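You operate a simulated robot arm through the tools that you are given. There is no shell and no other tool. Be economical: measure what you need, move in short steps, check, and stop when the job is done.

You run a simulated robot arm. Do the job below in one go: nothing can be reset, and whatever is moved stays where it is left.

## Task
Stack the white filter that says "coarse" from the wide grey belt on top of the white filter marked "carbon".
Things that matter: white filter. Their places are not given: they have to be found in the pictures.

It is judged by the outcome, as a careful person would: the job done as asked, and still so three seconds after it is handed in. It fails if anything else is knocked over, pushed out of place, dropped, spilled or broken.

## Robot
A 7-joint arm with a two-finger parallel gripper, fixed in place. Base frame: the origin is at the foot of the arm, x ahead of it, y to its left, z up; the work surface is at about z = 82. Lengths are in cm, angles in degrees, forces in N, time in s.
With the tool pointing down near the work surface it reaches from about 30 to 70 cm from the base axis. Its first joint turns from -66.0 to 66.0 degrees. Payload 1.57 kg.
The tool frame sits at the grasp point between the pads (the TCP): z along the fingers, y along the line on which they close. The tips reach 3 cm beyond it. The gripper opens to 11 cm. The fingers are 2.4 cm wide and 1.2 cm thick; the gripper's body (4.8 by 11.2 cm) begins 7.8 cm behind the TCP.
Orientation is that of the tool frame in the base frame, as a unit quaternion [w, x, y, z]. With the fingers straight down and closing along the base's y, the tool's x points along the base's -x, its y along +y and its z along -z.

## Interface
- The arm moves only by the tool servo_tool. Its argument "increments" is a list that holds one entry, the list of rows, each a list of 6 numbers: the shift along the tool's x, y, z in cm, then the turn, a rotation vector about the tool's x, y, z in rad. In form: [[[x, y, z, ax, ay, az], ...]]. A call has 1 to 20 rows; each row shifts and turns the commanded pose from where the row before left it, along the tool's axes as they then stand. "gripper" is the opening, from 0 (shut) to 1 (fully open), set as the call begins (left out, the last holds). Each row takes 0.2 s and may step no farther than 5 cm and 8.6 degrees from the row before; otherwise, or with a gripper value out of range, the whole call is refused. Where a pose cannot be reached the arm comes as near as it can. A force on the tool above 40 N (or 10 N above the force at the start of the call, whichever is more), or a blocked arm, ends the call early, and 0.2 s more pass. The fingers move at their own pace (about 10.8 cm/s each) and stop on an object; they squeeze with about 36 N. The grip force told is the motor's: it shows also when the fingers shut on nothing. Time passes only in rows, and 0.2 s behind the last, so rows that do not move let the fingers close. It gives the time, the measured TCP pose, the force on the tool (base axes), the opening and the grip force at its end, in the units of the frame above (readings bear some noise), and new pictures: "pictures" is both (left out), scene, wrist or none.
- Cameras (640 x 400 px; columns grow to the right, rows downward): "scene" is fixed at [17.02, -39.26, 140.32]; the picture's right is [0.74, -0.67, 0.00], its down [-0.38, -0.42, -0.82] and it looks along [0.55, 0.61, -0.57] (base axes); focal length 362 px, centre (320, 200). "wrist" rides on the gripper at [-3.6, 0, -8] in the tool frame; the picture's right is [0.00, -1.00, 0.00], its down [0.97, 0.00, -0.24] and it looks along [0.24, 0.00, 0.97] (tool axes); focal length 218 px, centre (320, 200).
- point_at(camera, pixels): for up to 12 pixels [column, row] of the newest picture of that camera ("zoom" is the newest enlarged one), the place [x, y, z] in the base frame of the surface seen there, good to about 0.3 cm. No time passes.
- enlarge(camera, box): a new picture of the part [left, top, right, bottom] of that camera's present view, enlarged. No time passes.
- finish_job(): hands the job in; it is judged then, once.

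Work in short steps. Measure before you move; look again where a grasp or a placing could have gone wrong, and mend it. You have 60 turns and 120 pictures in all, those below and enlarged ones among them. Open the gripper and draw the arm clear of the work before you hand the job in, unless the task says otherwise; then end with one line.

The tools are called after "Call:" as name(argument=value, ...) on one line, values as JSON. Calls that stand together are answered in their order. servo_tool: Moves the arm, as the interface text tells. Its arguments: {"type":"object","properties":{"increments":{"type":"array","items":{"type":"array","items":{"type":"array","items":{"type":"number"}}}},"gripper":{"type":"number"},"pictures":{"type":"string","enum":["both","scene","wrist","none"]}},"required":["increments"]} The other tools are called the same way: point_at (camera, pixels) gives the place of the surface under pixels of a picture; enlarge (camera, box) takes an enlarged picture of a part of a camera's view; finish_job () hands the job in.

At the start:

```text
time: 0.0
eef_pos: [34.16, 11.56, 115.7]
orientation: [0.0, 0.0, 1.0, 0.0]
contact_force: [0.0, -0.9, -0.3]
width: 11.02
finger_force: 0.0
```

scene: 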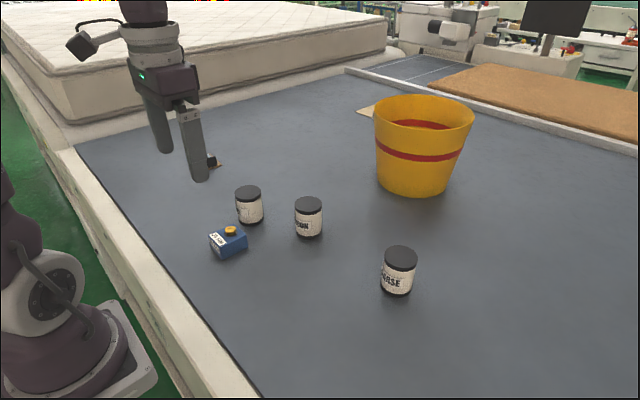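
wrist: 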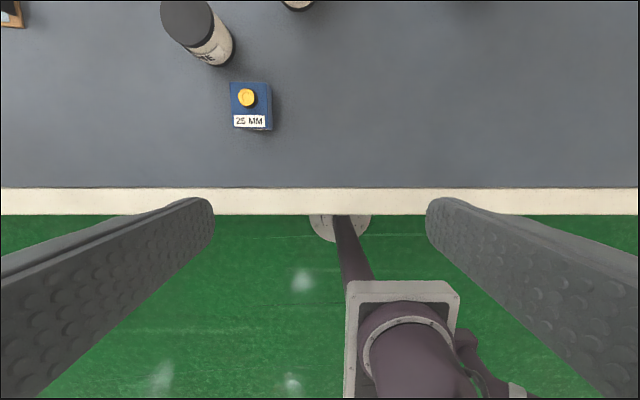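

Three white filters are visible at about (249,205), (308,217) and (398,270). I'll enlarge the scene to read the labels.

Call:
enlarge(camera="scene", box=[200, 160, 440, 310])

Call:
point_at(camera="scene", pixels=[[248, 190], [308, 202], [400, 255], [249, 221], [309, 235], [395, 293], [230, 231], [400, 247], [400, 264], [384, 256], [416, 256]])

```text
2.67 times, centred on (320, 235) of scene
```

zoom: 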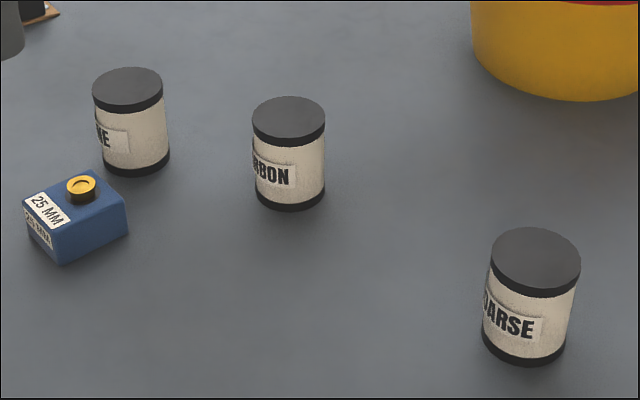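

```text
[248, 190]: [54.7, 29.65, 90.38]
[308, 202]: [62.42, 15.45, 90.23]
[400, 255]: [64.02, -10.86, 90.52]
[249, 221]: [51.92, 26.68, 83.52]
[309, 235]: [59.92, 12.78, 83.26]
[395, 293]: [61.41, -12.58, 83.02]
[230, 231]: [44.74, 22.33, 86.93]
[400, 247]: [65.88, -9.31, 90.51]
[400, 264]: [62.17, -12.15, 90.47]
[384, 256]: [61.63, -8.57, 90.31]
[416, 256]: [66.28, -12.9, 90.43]
```

The labels read FINE, CARBON and COARSE. COARSE is centred near (64,-10.9) and CARBON near (62.4,15.3), both with tops at about z=90.4. I'll measure the bucket and refine the top centres before moving.

Call:
point_at(camera="scene", pixels=[[375, 115], [420, 120], [471, 125], [410, 192], [380, 170], [401, 257], [308, 205], [296, 205], [321, 205], [308, 212], [308, 197], [450, 97]])

Call:
servo_tool(increments=[[[-4, -3, 0, 0, 0, 0], [-4, -3, 0, 0, 0, 0], [-4, -3, 0, 0, 0, 0], [-4, -3, 1, 0, 0, 0], [-4, -3, 2, 0, 0, 0], [-4, -3, 2, 0, 0, 0], [-2, -2.4, 2, 0, 0, 0], [0, 0, 0, 0, 0, 0]]], gripper=1)

```text
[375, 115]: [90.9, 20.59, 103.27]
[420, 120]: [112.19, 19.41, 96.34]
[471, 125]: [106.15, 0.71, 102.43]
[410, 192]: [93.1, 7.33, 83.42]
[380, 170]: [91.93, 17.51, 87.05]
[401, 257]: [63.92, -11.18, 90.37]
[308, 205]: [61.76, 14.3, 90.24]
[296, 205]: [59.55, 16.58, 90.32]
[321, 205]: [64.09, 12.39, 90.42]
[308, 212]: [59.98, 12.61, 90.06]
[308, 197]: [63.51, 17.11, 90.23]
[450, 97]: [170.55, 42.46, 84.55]
```

```text
refused: row 4 steps farther than a row can; nothing moved
```

The bucket is far enough away, at x>88. The call was refused because a row step exceeded 5 cm, so I'll resend it with smaller steps.

Call:
servo_tool(increments=[[[-3.3, -2.5, 0, 0, 0, 0], [-3.3, -2.5, 0, 0, 0, 0], [-3.3, -2.5, 1, 0, 0, 0], [-3.3, -2.5, 1.5, 0, 0, 0], [-3.3, -2.5, 1.5, 0, 0, 0], [-3.3, -2.5, 1.5, 0, 0, 0], [-3.3, -2.5, 1.5, 0, 0, 0], [-3.3, -2.5, 1.5, 0, 0, 0], [-1.5, -2.4, 1, 0, 0, 0], [0, 0, 0, 0, 0, 0], [0, 0, 0, 0, 0, 0]]], gripper=1)

```text
time: 2.4
eef_pos: [61.89, -10.9, 106.16]
orientation: [-0.001, 0.0, 1.0, 0.0]
contact_force: [0.4, 0.9, -0.6]
width: 11.0
finger_force: 0.2
```

scene: 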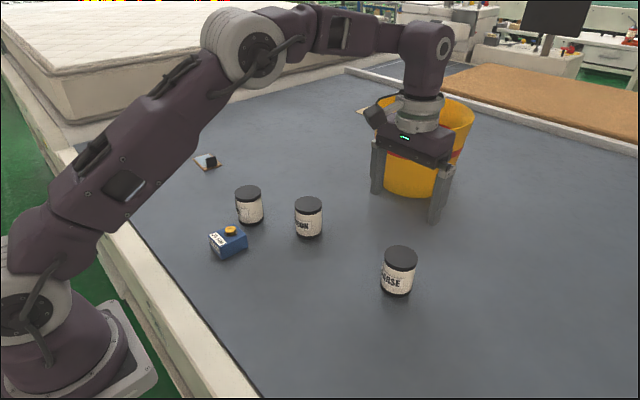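
wrist: 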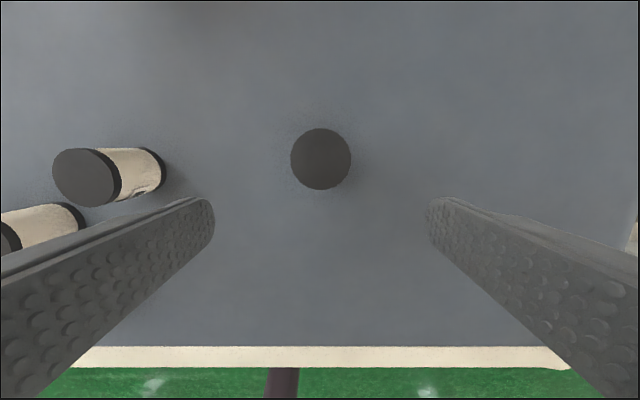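

The wrist view shows COARSE's lid centred at (320.5,159) and CARBON's lid at about (87,177). I'll measure the edges of both lids.

Call:
point_at(camera="wrist", pixels=[[320, 159], [294, 159], [347, 159], [320, 132], [320, 186], [87, 177], [57, 172], [115, 182], [85, 152], [90, 202]])

```text
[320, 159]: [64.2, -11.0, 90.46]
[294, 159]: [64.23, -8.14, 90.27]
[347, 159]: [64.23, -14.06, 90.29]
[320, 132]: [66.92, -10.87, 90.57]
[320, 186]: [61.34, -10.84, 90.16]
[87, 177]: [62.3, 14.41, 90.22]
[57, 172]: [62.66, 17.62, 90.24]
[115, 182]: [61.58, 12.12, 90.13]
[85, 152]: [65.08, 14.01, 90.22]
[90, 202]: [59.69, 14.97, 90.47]
```

COARSE's centre is (64.15,-11.0) and its diameter is about 6.5. I'll centre over it and go down partway, stopping above the lid.

Call:
servo_tool(increments=[[[-2.25, -0.1, 0, 0, 0, 0], [0, 0, 3, 0, 0, 0], [0, 0, 3, 0, 0, 0], [0, 0, 3, 0, 0, 0], [0, 0, 2, 0, 0, 0], [0, 0, 0, 0, 0, 0], [0, 0, 0, 0, 0, 0]]])

```text
time: 4.0
eef_pos: [64.25, -10.71, 95.06]
orientation: [0.0, 0.0, 1.0, 0.001]
contact_force: [0.5, 0.6, 0.4]
width: 11.0
finger_force: 0.1
```

scene: 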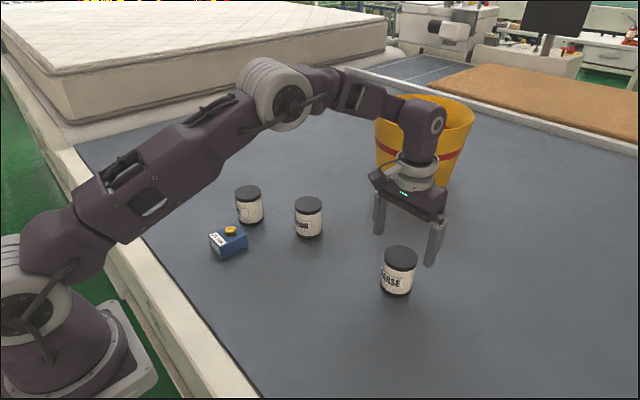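
wrist: 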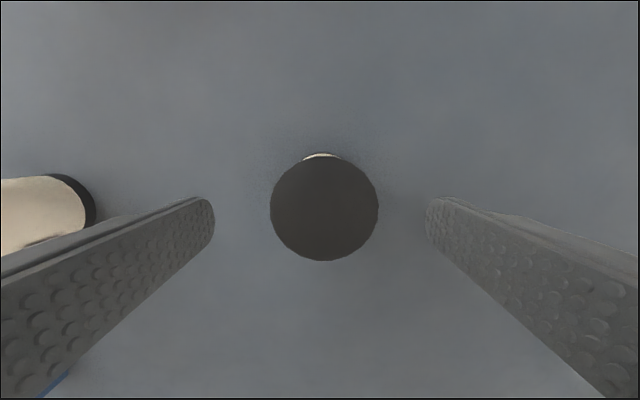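

The lid is at (324,208), slightly right of centre, which is about 0.2 cm toward -y. I'll measure it here before descending.

Call:
point_at(camera="wrist", pixels=[[324, 208], [272, 208], [376, 208], [324, 162], [324, 258]])

```text
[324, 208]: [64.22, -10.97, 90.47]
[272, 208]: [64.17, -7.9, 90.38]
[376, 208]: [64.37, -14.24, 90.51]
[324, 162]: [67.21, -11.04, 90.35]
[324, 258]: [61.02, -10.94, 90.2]
```

COARSE's centre is confirmed at (64.15,-11.05). I'll shift y by -0.3, descend 8 cm to z≈87, then close the gripper.

Call:
servo_tool(increments=[[[0.05, -0.3, 0, 0, 0, 0], [0, 0, 2, 0, 0, 0], [0, 0, 2, 0, 0, 0], [0, 0, 2, 0, 0, 0], [0, 0, 2, 0, 0, 0], [0, 0, 0, 0, 0, 0], [0, 0, 0, 0, 0, 0]]], pictures="wrist")

Call:
servo_tool(increments=[[[0, 0, 0, 0, 0, 0], [0, 0, 0, 0, 0, 0], [0, 0, 0, 0, 0, 0], [0, 0, 0, 0, 0, 0]]], gripper=0)

```text
time: 5.6
eef_pos: [64.03, -11.21, 87.31]
orientation: [0.0, 0.0, 1.0, 0.0]
contact_force: [-0.3, -0.3, 0.1]
width: 11.0
finger_force: 0.0
```

wrist: 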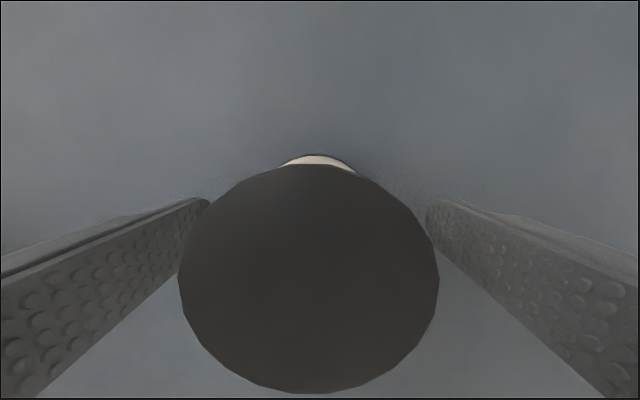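

```text
time: 6.6
eef_pos: [64.11, -11.33, 87.38]
orientation: [0.0, -0.001, 1.0, 0.0]
contact_force: [0.9, -0.1, 1.2]
width: 6.43
finger_force: 35.7
```

scene: 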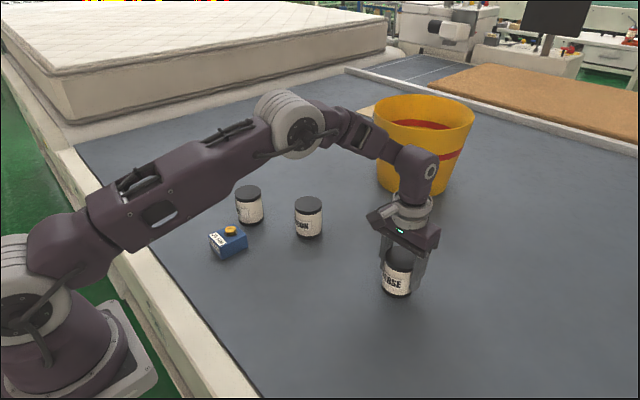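
wrist: 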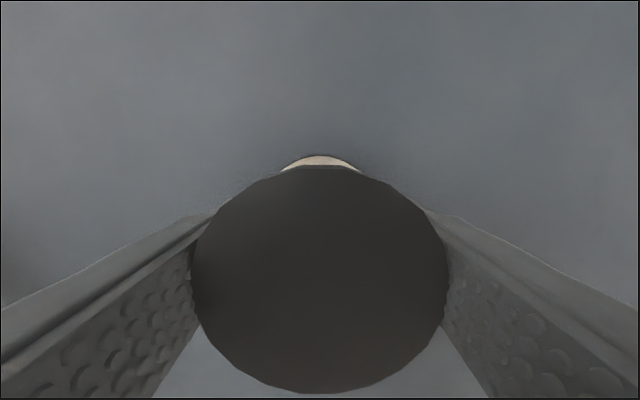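

The filter is gripped (opening 6.43, 36 N). I'll lift it 14 cm straight up.

Call:
servo_tool(increments=[[[0, 0, -1, 0, 0, 0], [0, 0, -2, 0, 0, 0], [0, 0, -2.5, 0, 0, 0], [0, 0, -2.5, 0, 0, 0], [0, 0, -2.5, 0, 0, 0], [0, 0, -2.5, 0, 0, 0], [0, 0, -1, 0, 0, 0], [0, 0, 0, 0, 0, 0], [0, 0, 0, 0, 0, 0]]])

```text
time: 8.6
eef_pos: [64.14, -11.37, 101.38]
orientation: [0.0, 0.0, 1.0, 0.0]
contact_force: [0.2, 0.7, -0.8]
width: 6.44
finger_force: 36.1
```

scene: 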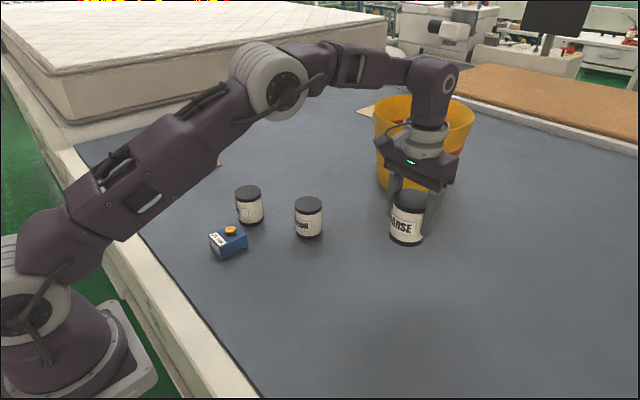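
wrist: 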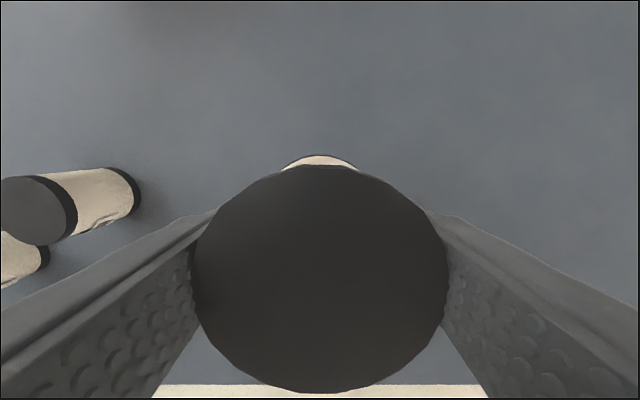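

The filter lifted cleanly. With it held clear, I'll take a tight enlargement of CARBON to refine its lid centre.

Call:
enlarge(camera="scene", box=[276, 188, 340, 228])

```text
10.00 times, centred on (308, 208) of scene
```

zoom: 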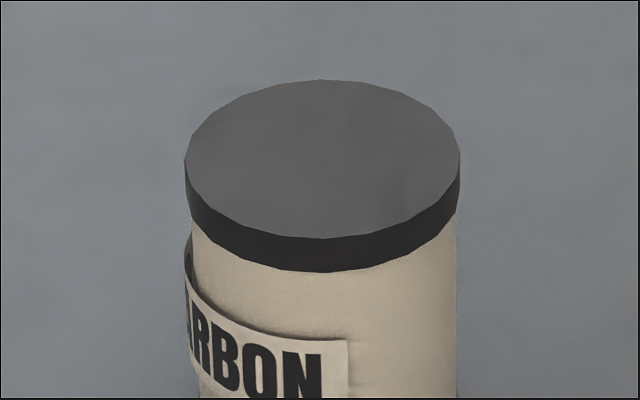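

The lid ellipse centre is about (322,159) in the zoom. I'll measure the centre and points around the rim.

Call:
point_at(camera="zoom", pixels=[[322, 158], [192, 159], [453, 159], [322, 87], [322, 232], [230, 107], [414, 210], [230, 210], [414, 107], [300, 158], [344, 158], [322, 170]])

```text
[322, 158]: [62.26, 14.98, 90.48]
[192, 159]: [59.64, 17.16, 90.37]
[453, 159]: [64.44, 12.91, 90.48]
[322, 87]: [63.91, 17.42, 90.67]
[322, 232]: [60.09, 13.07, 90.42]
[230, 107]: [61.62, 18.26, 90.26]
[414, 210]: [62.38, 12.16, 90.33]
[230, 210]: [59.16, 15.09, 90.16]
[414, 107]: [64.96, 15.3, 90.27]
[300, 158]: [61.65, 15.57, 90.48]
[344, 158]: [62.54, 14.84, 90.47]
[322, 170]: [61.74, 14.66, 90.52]
```

CARBON's lid centre is about (62.1,15.0). I'll carry the filter over it at z≈101, where its bottom is about 5.5 cm above CARBON's lid.

Call:
servo_tool(increments=[[[0.1, 1, 0, 0, 0, 0], [0.2, 2.5, 0, 0, 0, 0], [0.2, 2.8, 0, 0, 0, 0], [0.2, 2.8, 0, 0, 0, 0], [0.2, 2.8, 0, 0, 0, 0], [0.2, 2.8, 0, 0, 0, 0], [0.2, 2.8, 0, 0, 0, 0], [0.2, 2.8, 0, 0, 0, 0], [0.2, 2.8, 0, 0, 0, 0], [0.2, 2.2, 0, 0, 0, 0], [0.2, 1, 0, 0, 0, 0], [0, 0, 0, 0, 0, 0], [0, 0, 0, 0, 0, 0]]])

```text
time: 11.4
eef_pos: [61.92, 15.21, 101.13]
orientation: [0.0, 0.0, 1.0, 0.0]
contact_force: [-0.6, 0.2, -1.3]
width: 6.45
finger_force: 35.1
```

scene: 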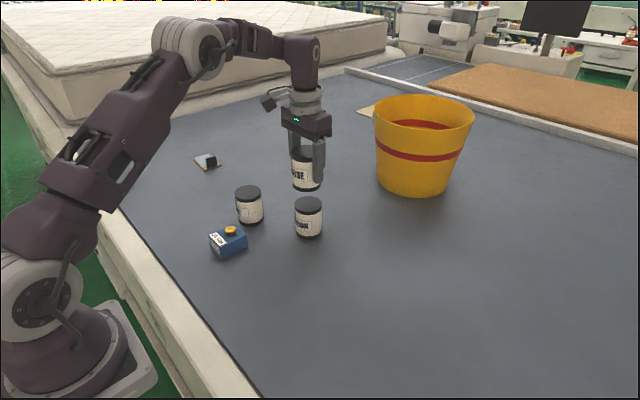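
wrist: 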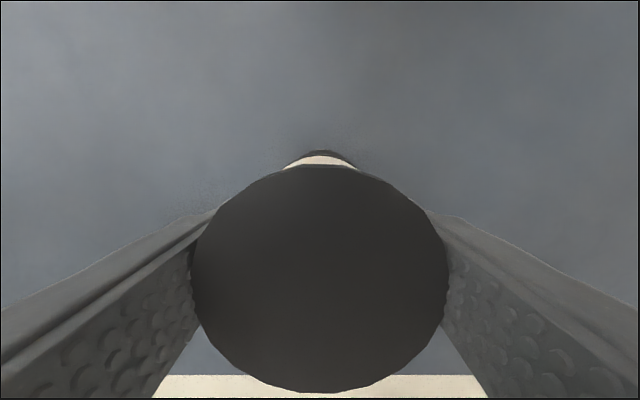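

It's well aligned over CARBON. I'll descend about 4.2 cm with a small correction, leaving roughly a 1 cm gap, and check alignment.

Call:
servo_tool(increments=[[[-0.1, -0.15, 1, 0, 0, 0], [0, 0, 1.2, 0, 0, 0], [0, 0, 1.2, 0, 0, 0], [0, 0, 0.8, 0, 0, 0], [0, 0, 0, 0, 0, 0], [0, 0, 0, 0, 0, 0]]], pictures="none")

Call:
enlarge(camera="scene", box=[260, 150, 356, 246])

Call:
enlarge(camera="wrist", box=[240, 120, 400, 220])

```text
time: 12.8
eef_pos: [62.23, 14.84, 97.12]
orientation: [0.0, 0.0, 1.0, 0.0]
contact_force: [-0.9, 0.7, -1.2]
width: 6.4
finger_force: 36.1
```

```text
4.17 times, centred on (308, 198) of scene
```

zoom: 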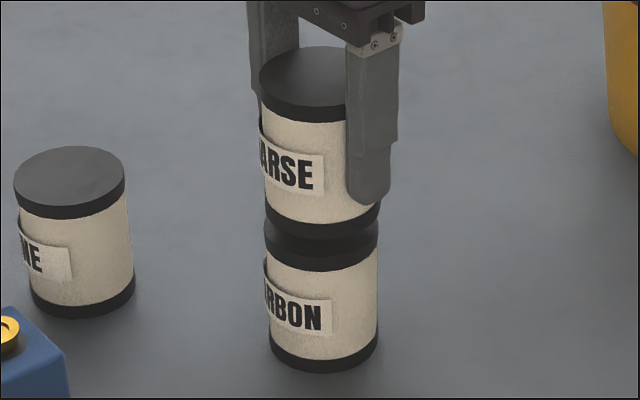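

```text
4.00 times, centred on (320, 170) of wrist
```

zoom: 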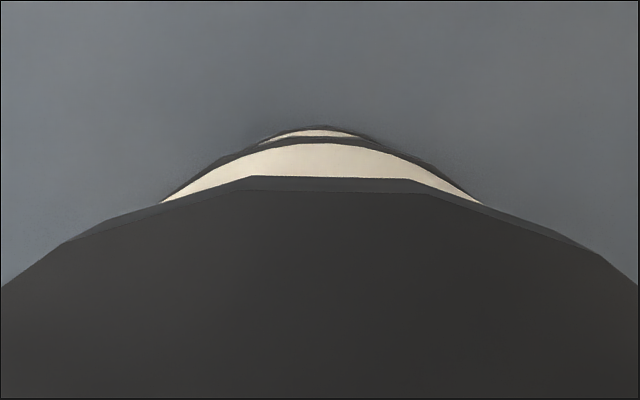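

The bottom rim of COARSE lines up with CARBON's lid in both views. I'll lower in small steps and watch the force.

Call:
servo_tool(increments=[[[0, 0, 0.4, 0, 0, 0], [0, 0, 0.3, 0, 0, 0], [0, 0, 0.2, 0, 0, 0], [0, 0, 0.15, 0, 0, 0], [0, 0, 0, 0, 0, 0]]], pictures="none")

Call:
enlarge(camera="scene", box=[260, 150, 356, 246])

```text
time: 14.0
eef_pos: [62.24, 14.88, 95.92]
orientation: [0.0, 0.001, 1.0, 0.0]
contact_force: [-0.8, -0.1, -1.6]
width: 6.42
finger_force: 35.5
```

```text
4.17 times, centred on (308, 198) of scene
```

zoom: 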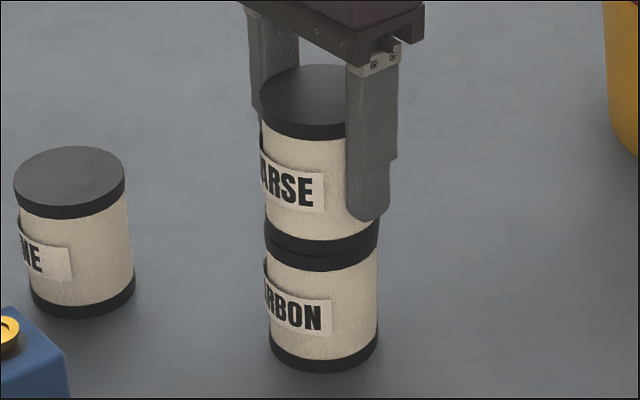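

There is only a sliver of a gap left and no contact force yet. I'll lower in 0.1 cm steps.

Call:
servo_tool(increments=[[[0, 0, 0.08, 0, 0, 0], [0, 0, 0.08, 0, 0, 0], [0, 0, 0, 0, 0, 0]]], pictures="none")

```text
time: 14.8
eef_pos: [62.15, 14.87, 95.79]
orientation: [0.0, 0.0, 1.0, 0.0]
contact_force: [-1.0, -1.1, 1.0]
width: 6.43
finger_force: 35.7
```

Force is rising slightly (fz -1.6 → +1.0), which may be light contact. I'll lower a touch more to confirm.

Call:
servo_tool(increments=[[[0, 0, 0.06, 0, 0, 0], [0, 0, 0, 0, 0, 0]]], pictures="none")

Call:
enlarge(camera="scene", box=[276, 188, 340, 228])

```text
time: 15.4
eef_pos: [62.12, 14.78, 95.68]
orientation: [0.001, 0.0, 1.0, 0.0]
contact_force: [-3.6, 0.0, 12.3]
width: 6.43
finger_force: 35.8
```

```text
10.00 times, centred on (308, 208) of scene
```

zoom: 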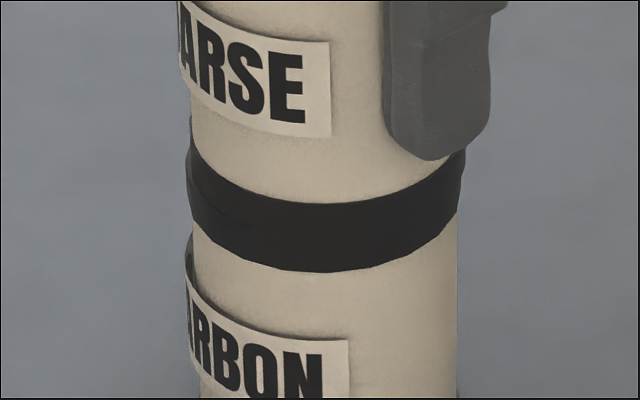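

It's in firm contact (12 N) and aligned. I'll ease off slightly, open the gripper and wait.

Call:
servo_tool(increments=[[[0, 0, -0.05, 0, 0, 0], [0, 0, 0, 0, 0, 0]]], pictures="none")

Call:
servo_tool(increments=[[[0, 0, 0, 0, 0, 0], [0, 0, 0, 0, 0, 0], [0, 0, 0, 0, 0, 0]]], gripper=1)

```text
time: 16.0
eef_pos: [62.16, 14.83, 95.84]
orientation: [0.001, 0.0, 1.0, 0.0]
contact_force: [0.4, -0.4, 10.1]
width: 6.41
finger_force: 36.3
```

```text
time: 16.8
eef_pos: [62.16, 14.88, 95.7]
orientation: [0.0, 0.0, 1.0, 0.0]
contact_force: [-0.4, 0.5, 0.1]
width: 10.98
finger_force: 0.0
```

scene: 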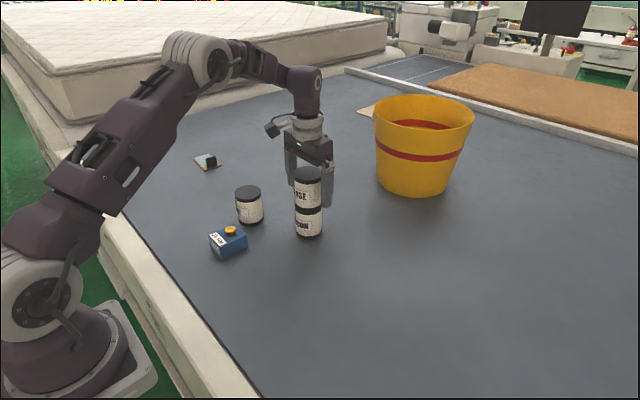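
wrist: 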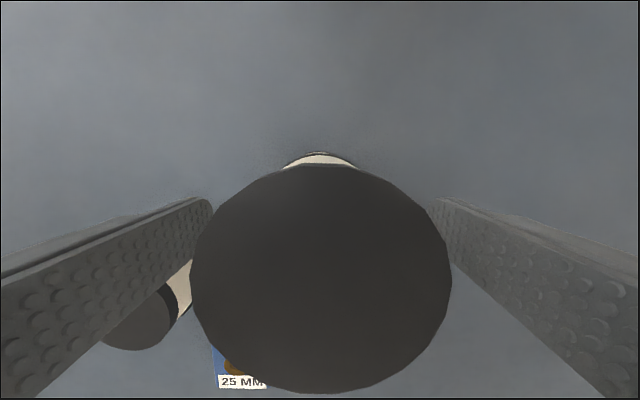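

Released, and the stack is standing with the fingers clear on both sides. I'll go straight up, then back away.

Call:
servo_tool(increments=[[[0, 0, -1, 0, 0, 0], [0, 0, -2, 0, 0, 0], [0, 0, -3, 0, 0, 0], [0, 0, -3, 0, 0, 0], [0, 0, -3, 0, 0, 0], [0, 0, -3, 0, 0, 0], [3, -2, 0, 0, 0, 0], [4, -2, 0, 0, 0, 0], [4, -2, 0, 0, 0, 0], [0, 0, 0, 0, 0, 0], [0, 0, 0, 0, 0, 0]]])

Call:
enlarge(camera="scene", box=[200, 150, 360, 250])

```text
time: 19.2
eef_pos: [51.32, 8.69, 110.39]
orientation: [0.0, 0.001, 1.0, -0.001]
contact_force: [-0.4, 0.5, 0.2]
width: 11.01
finger_force: 0.1
```

scene: 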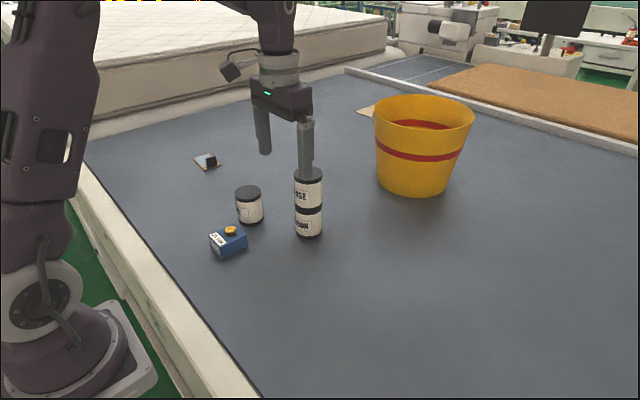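
wrist: 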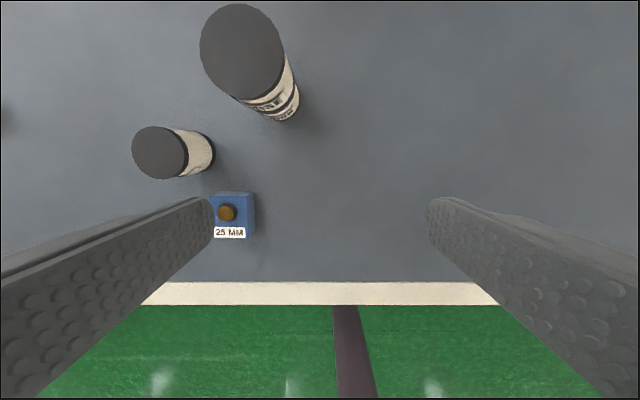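

```text
4.00 times, centred on (280, 200) of scene
```

zoom: 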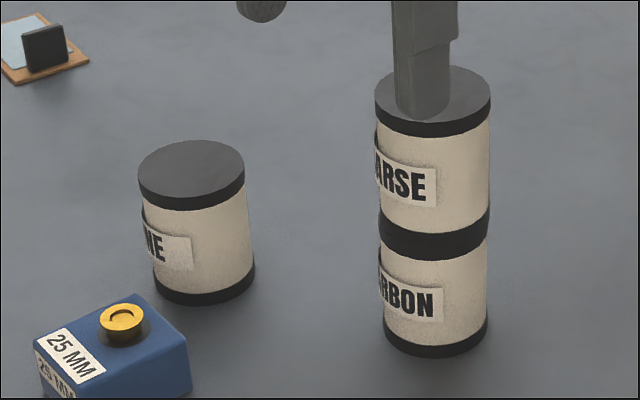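

COARSE stands squarely on CARBON, FINE and the blue block haven't moved, and the arm is clear with the gripper open, so I'm handing in the job.

Call:
finish_job()

```text
The job is handed in.
```

The "coarse" filter now stands squarely on top of the "carbon" filter; nothing else was moved, and the arm is clear with the gripper open.
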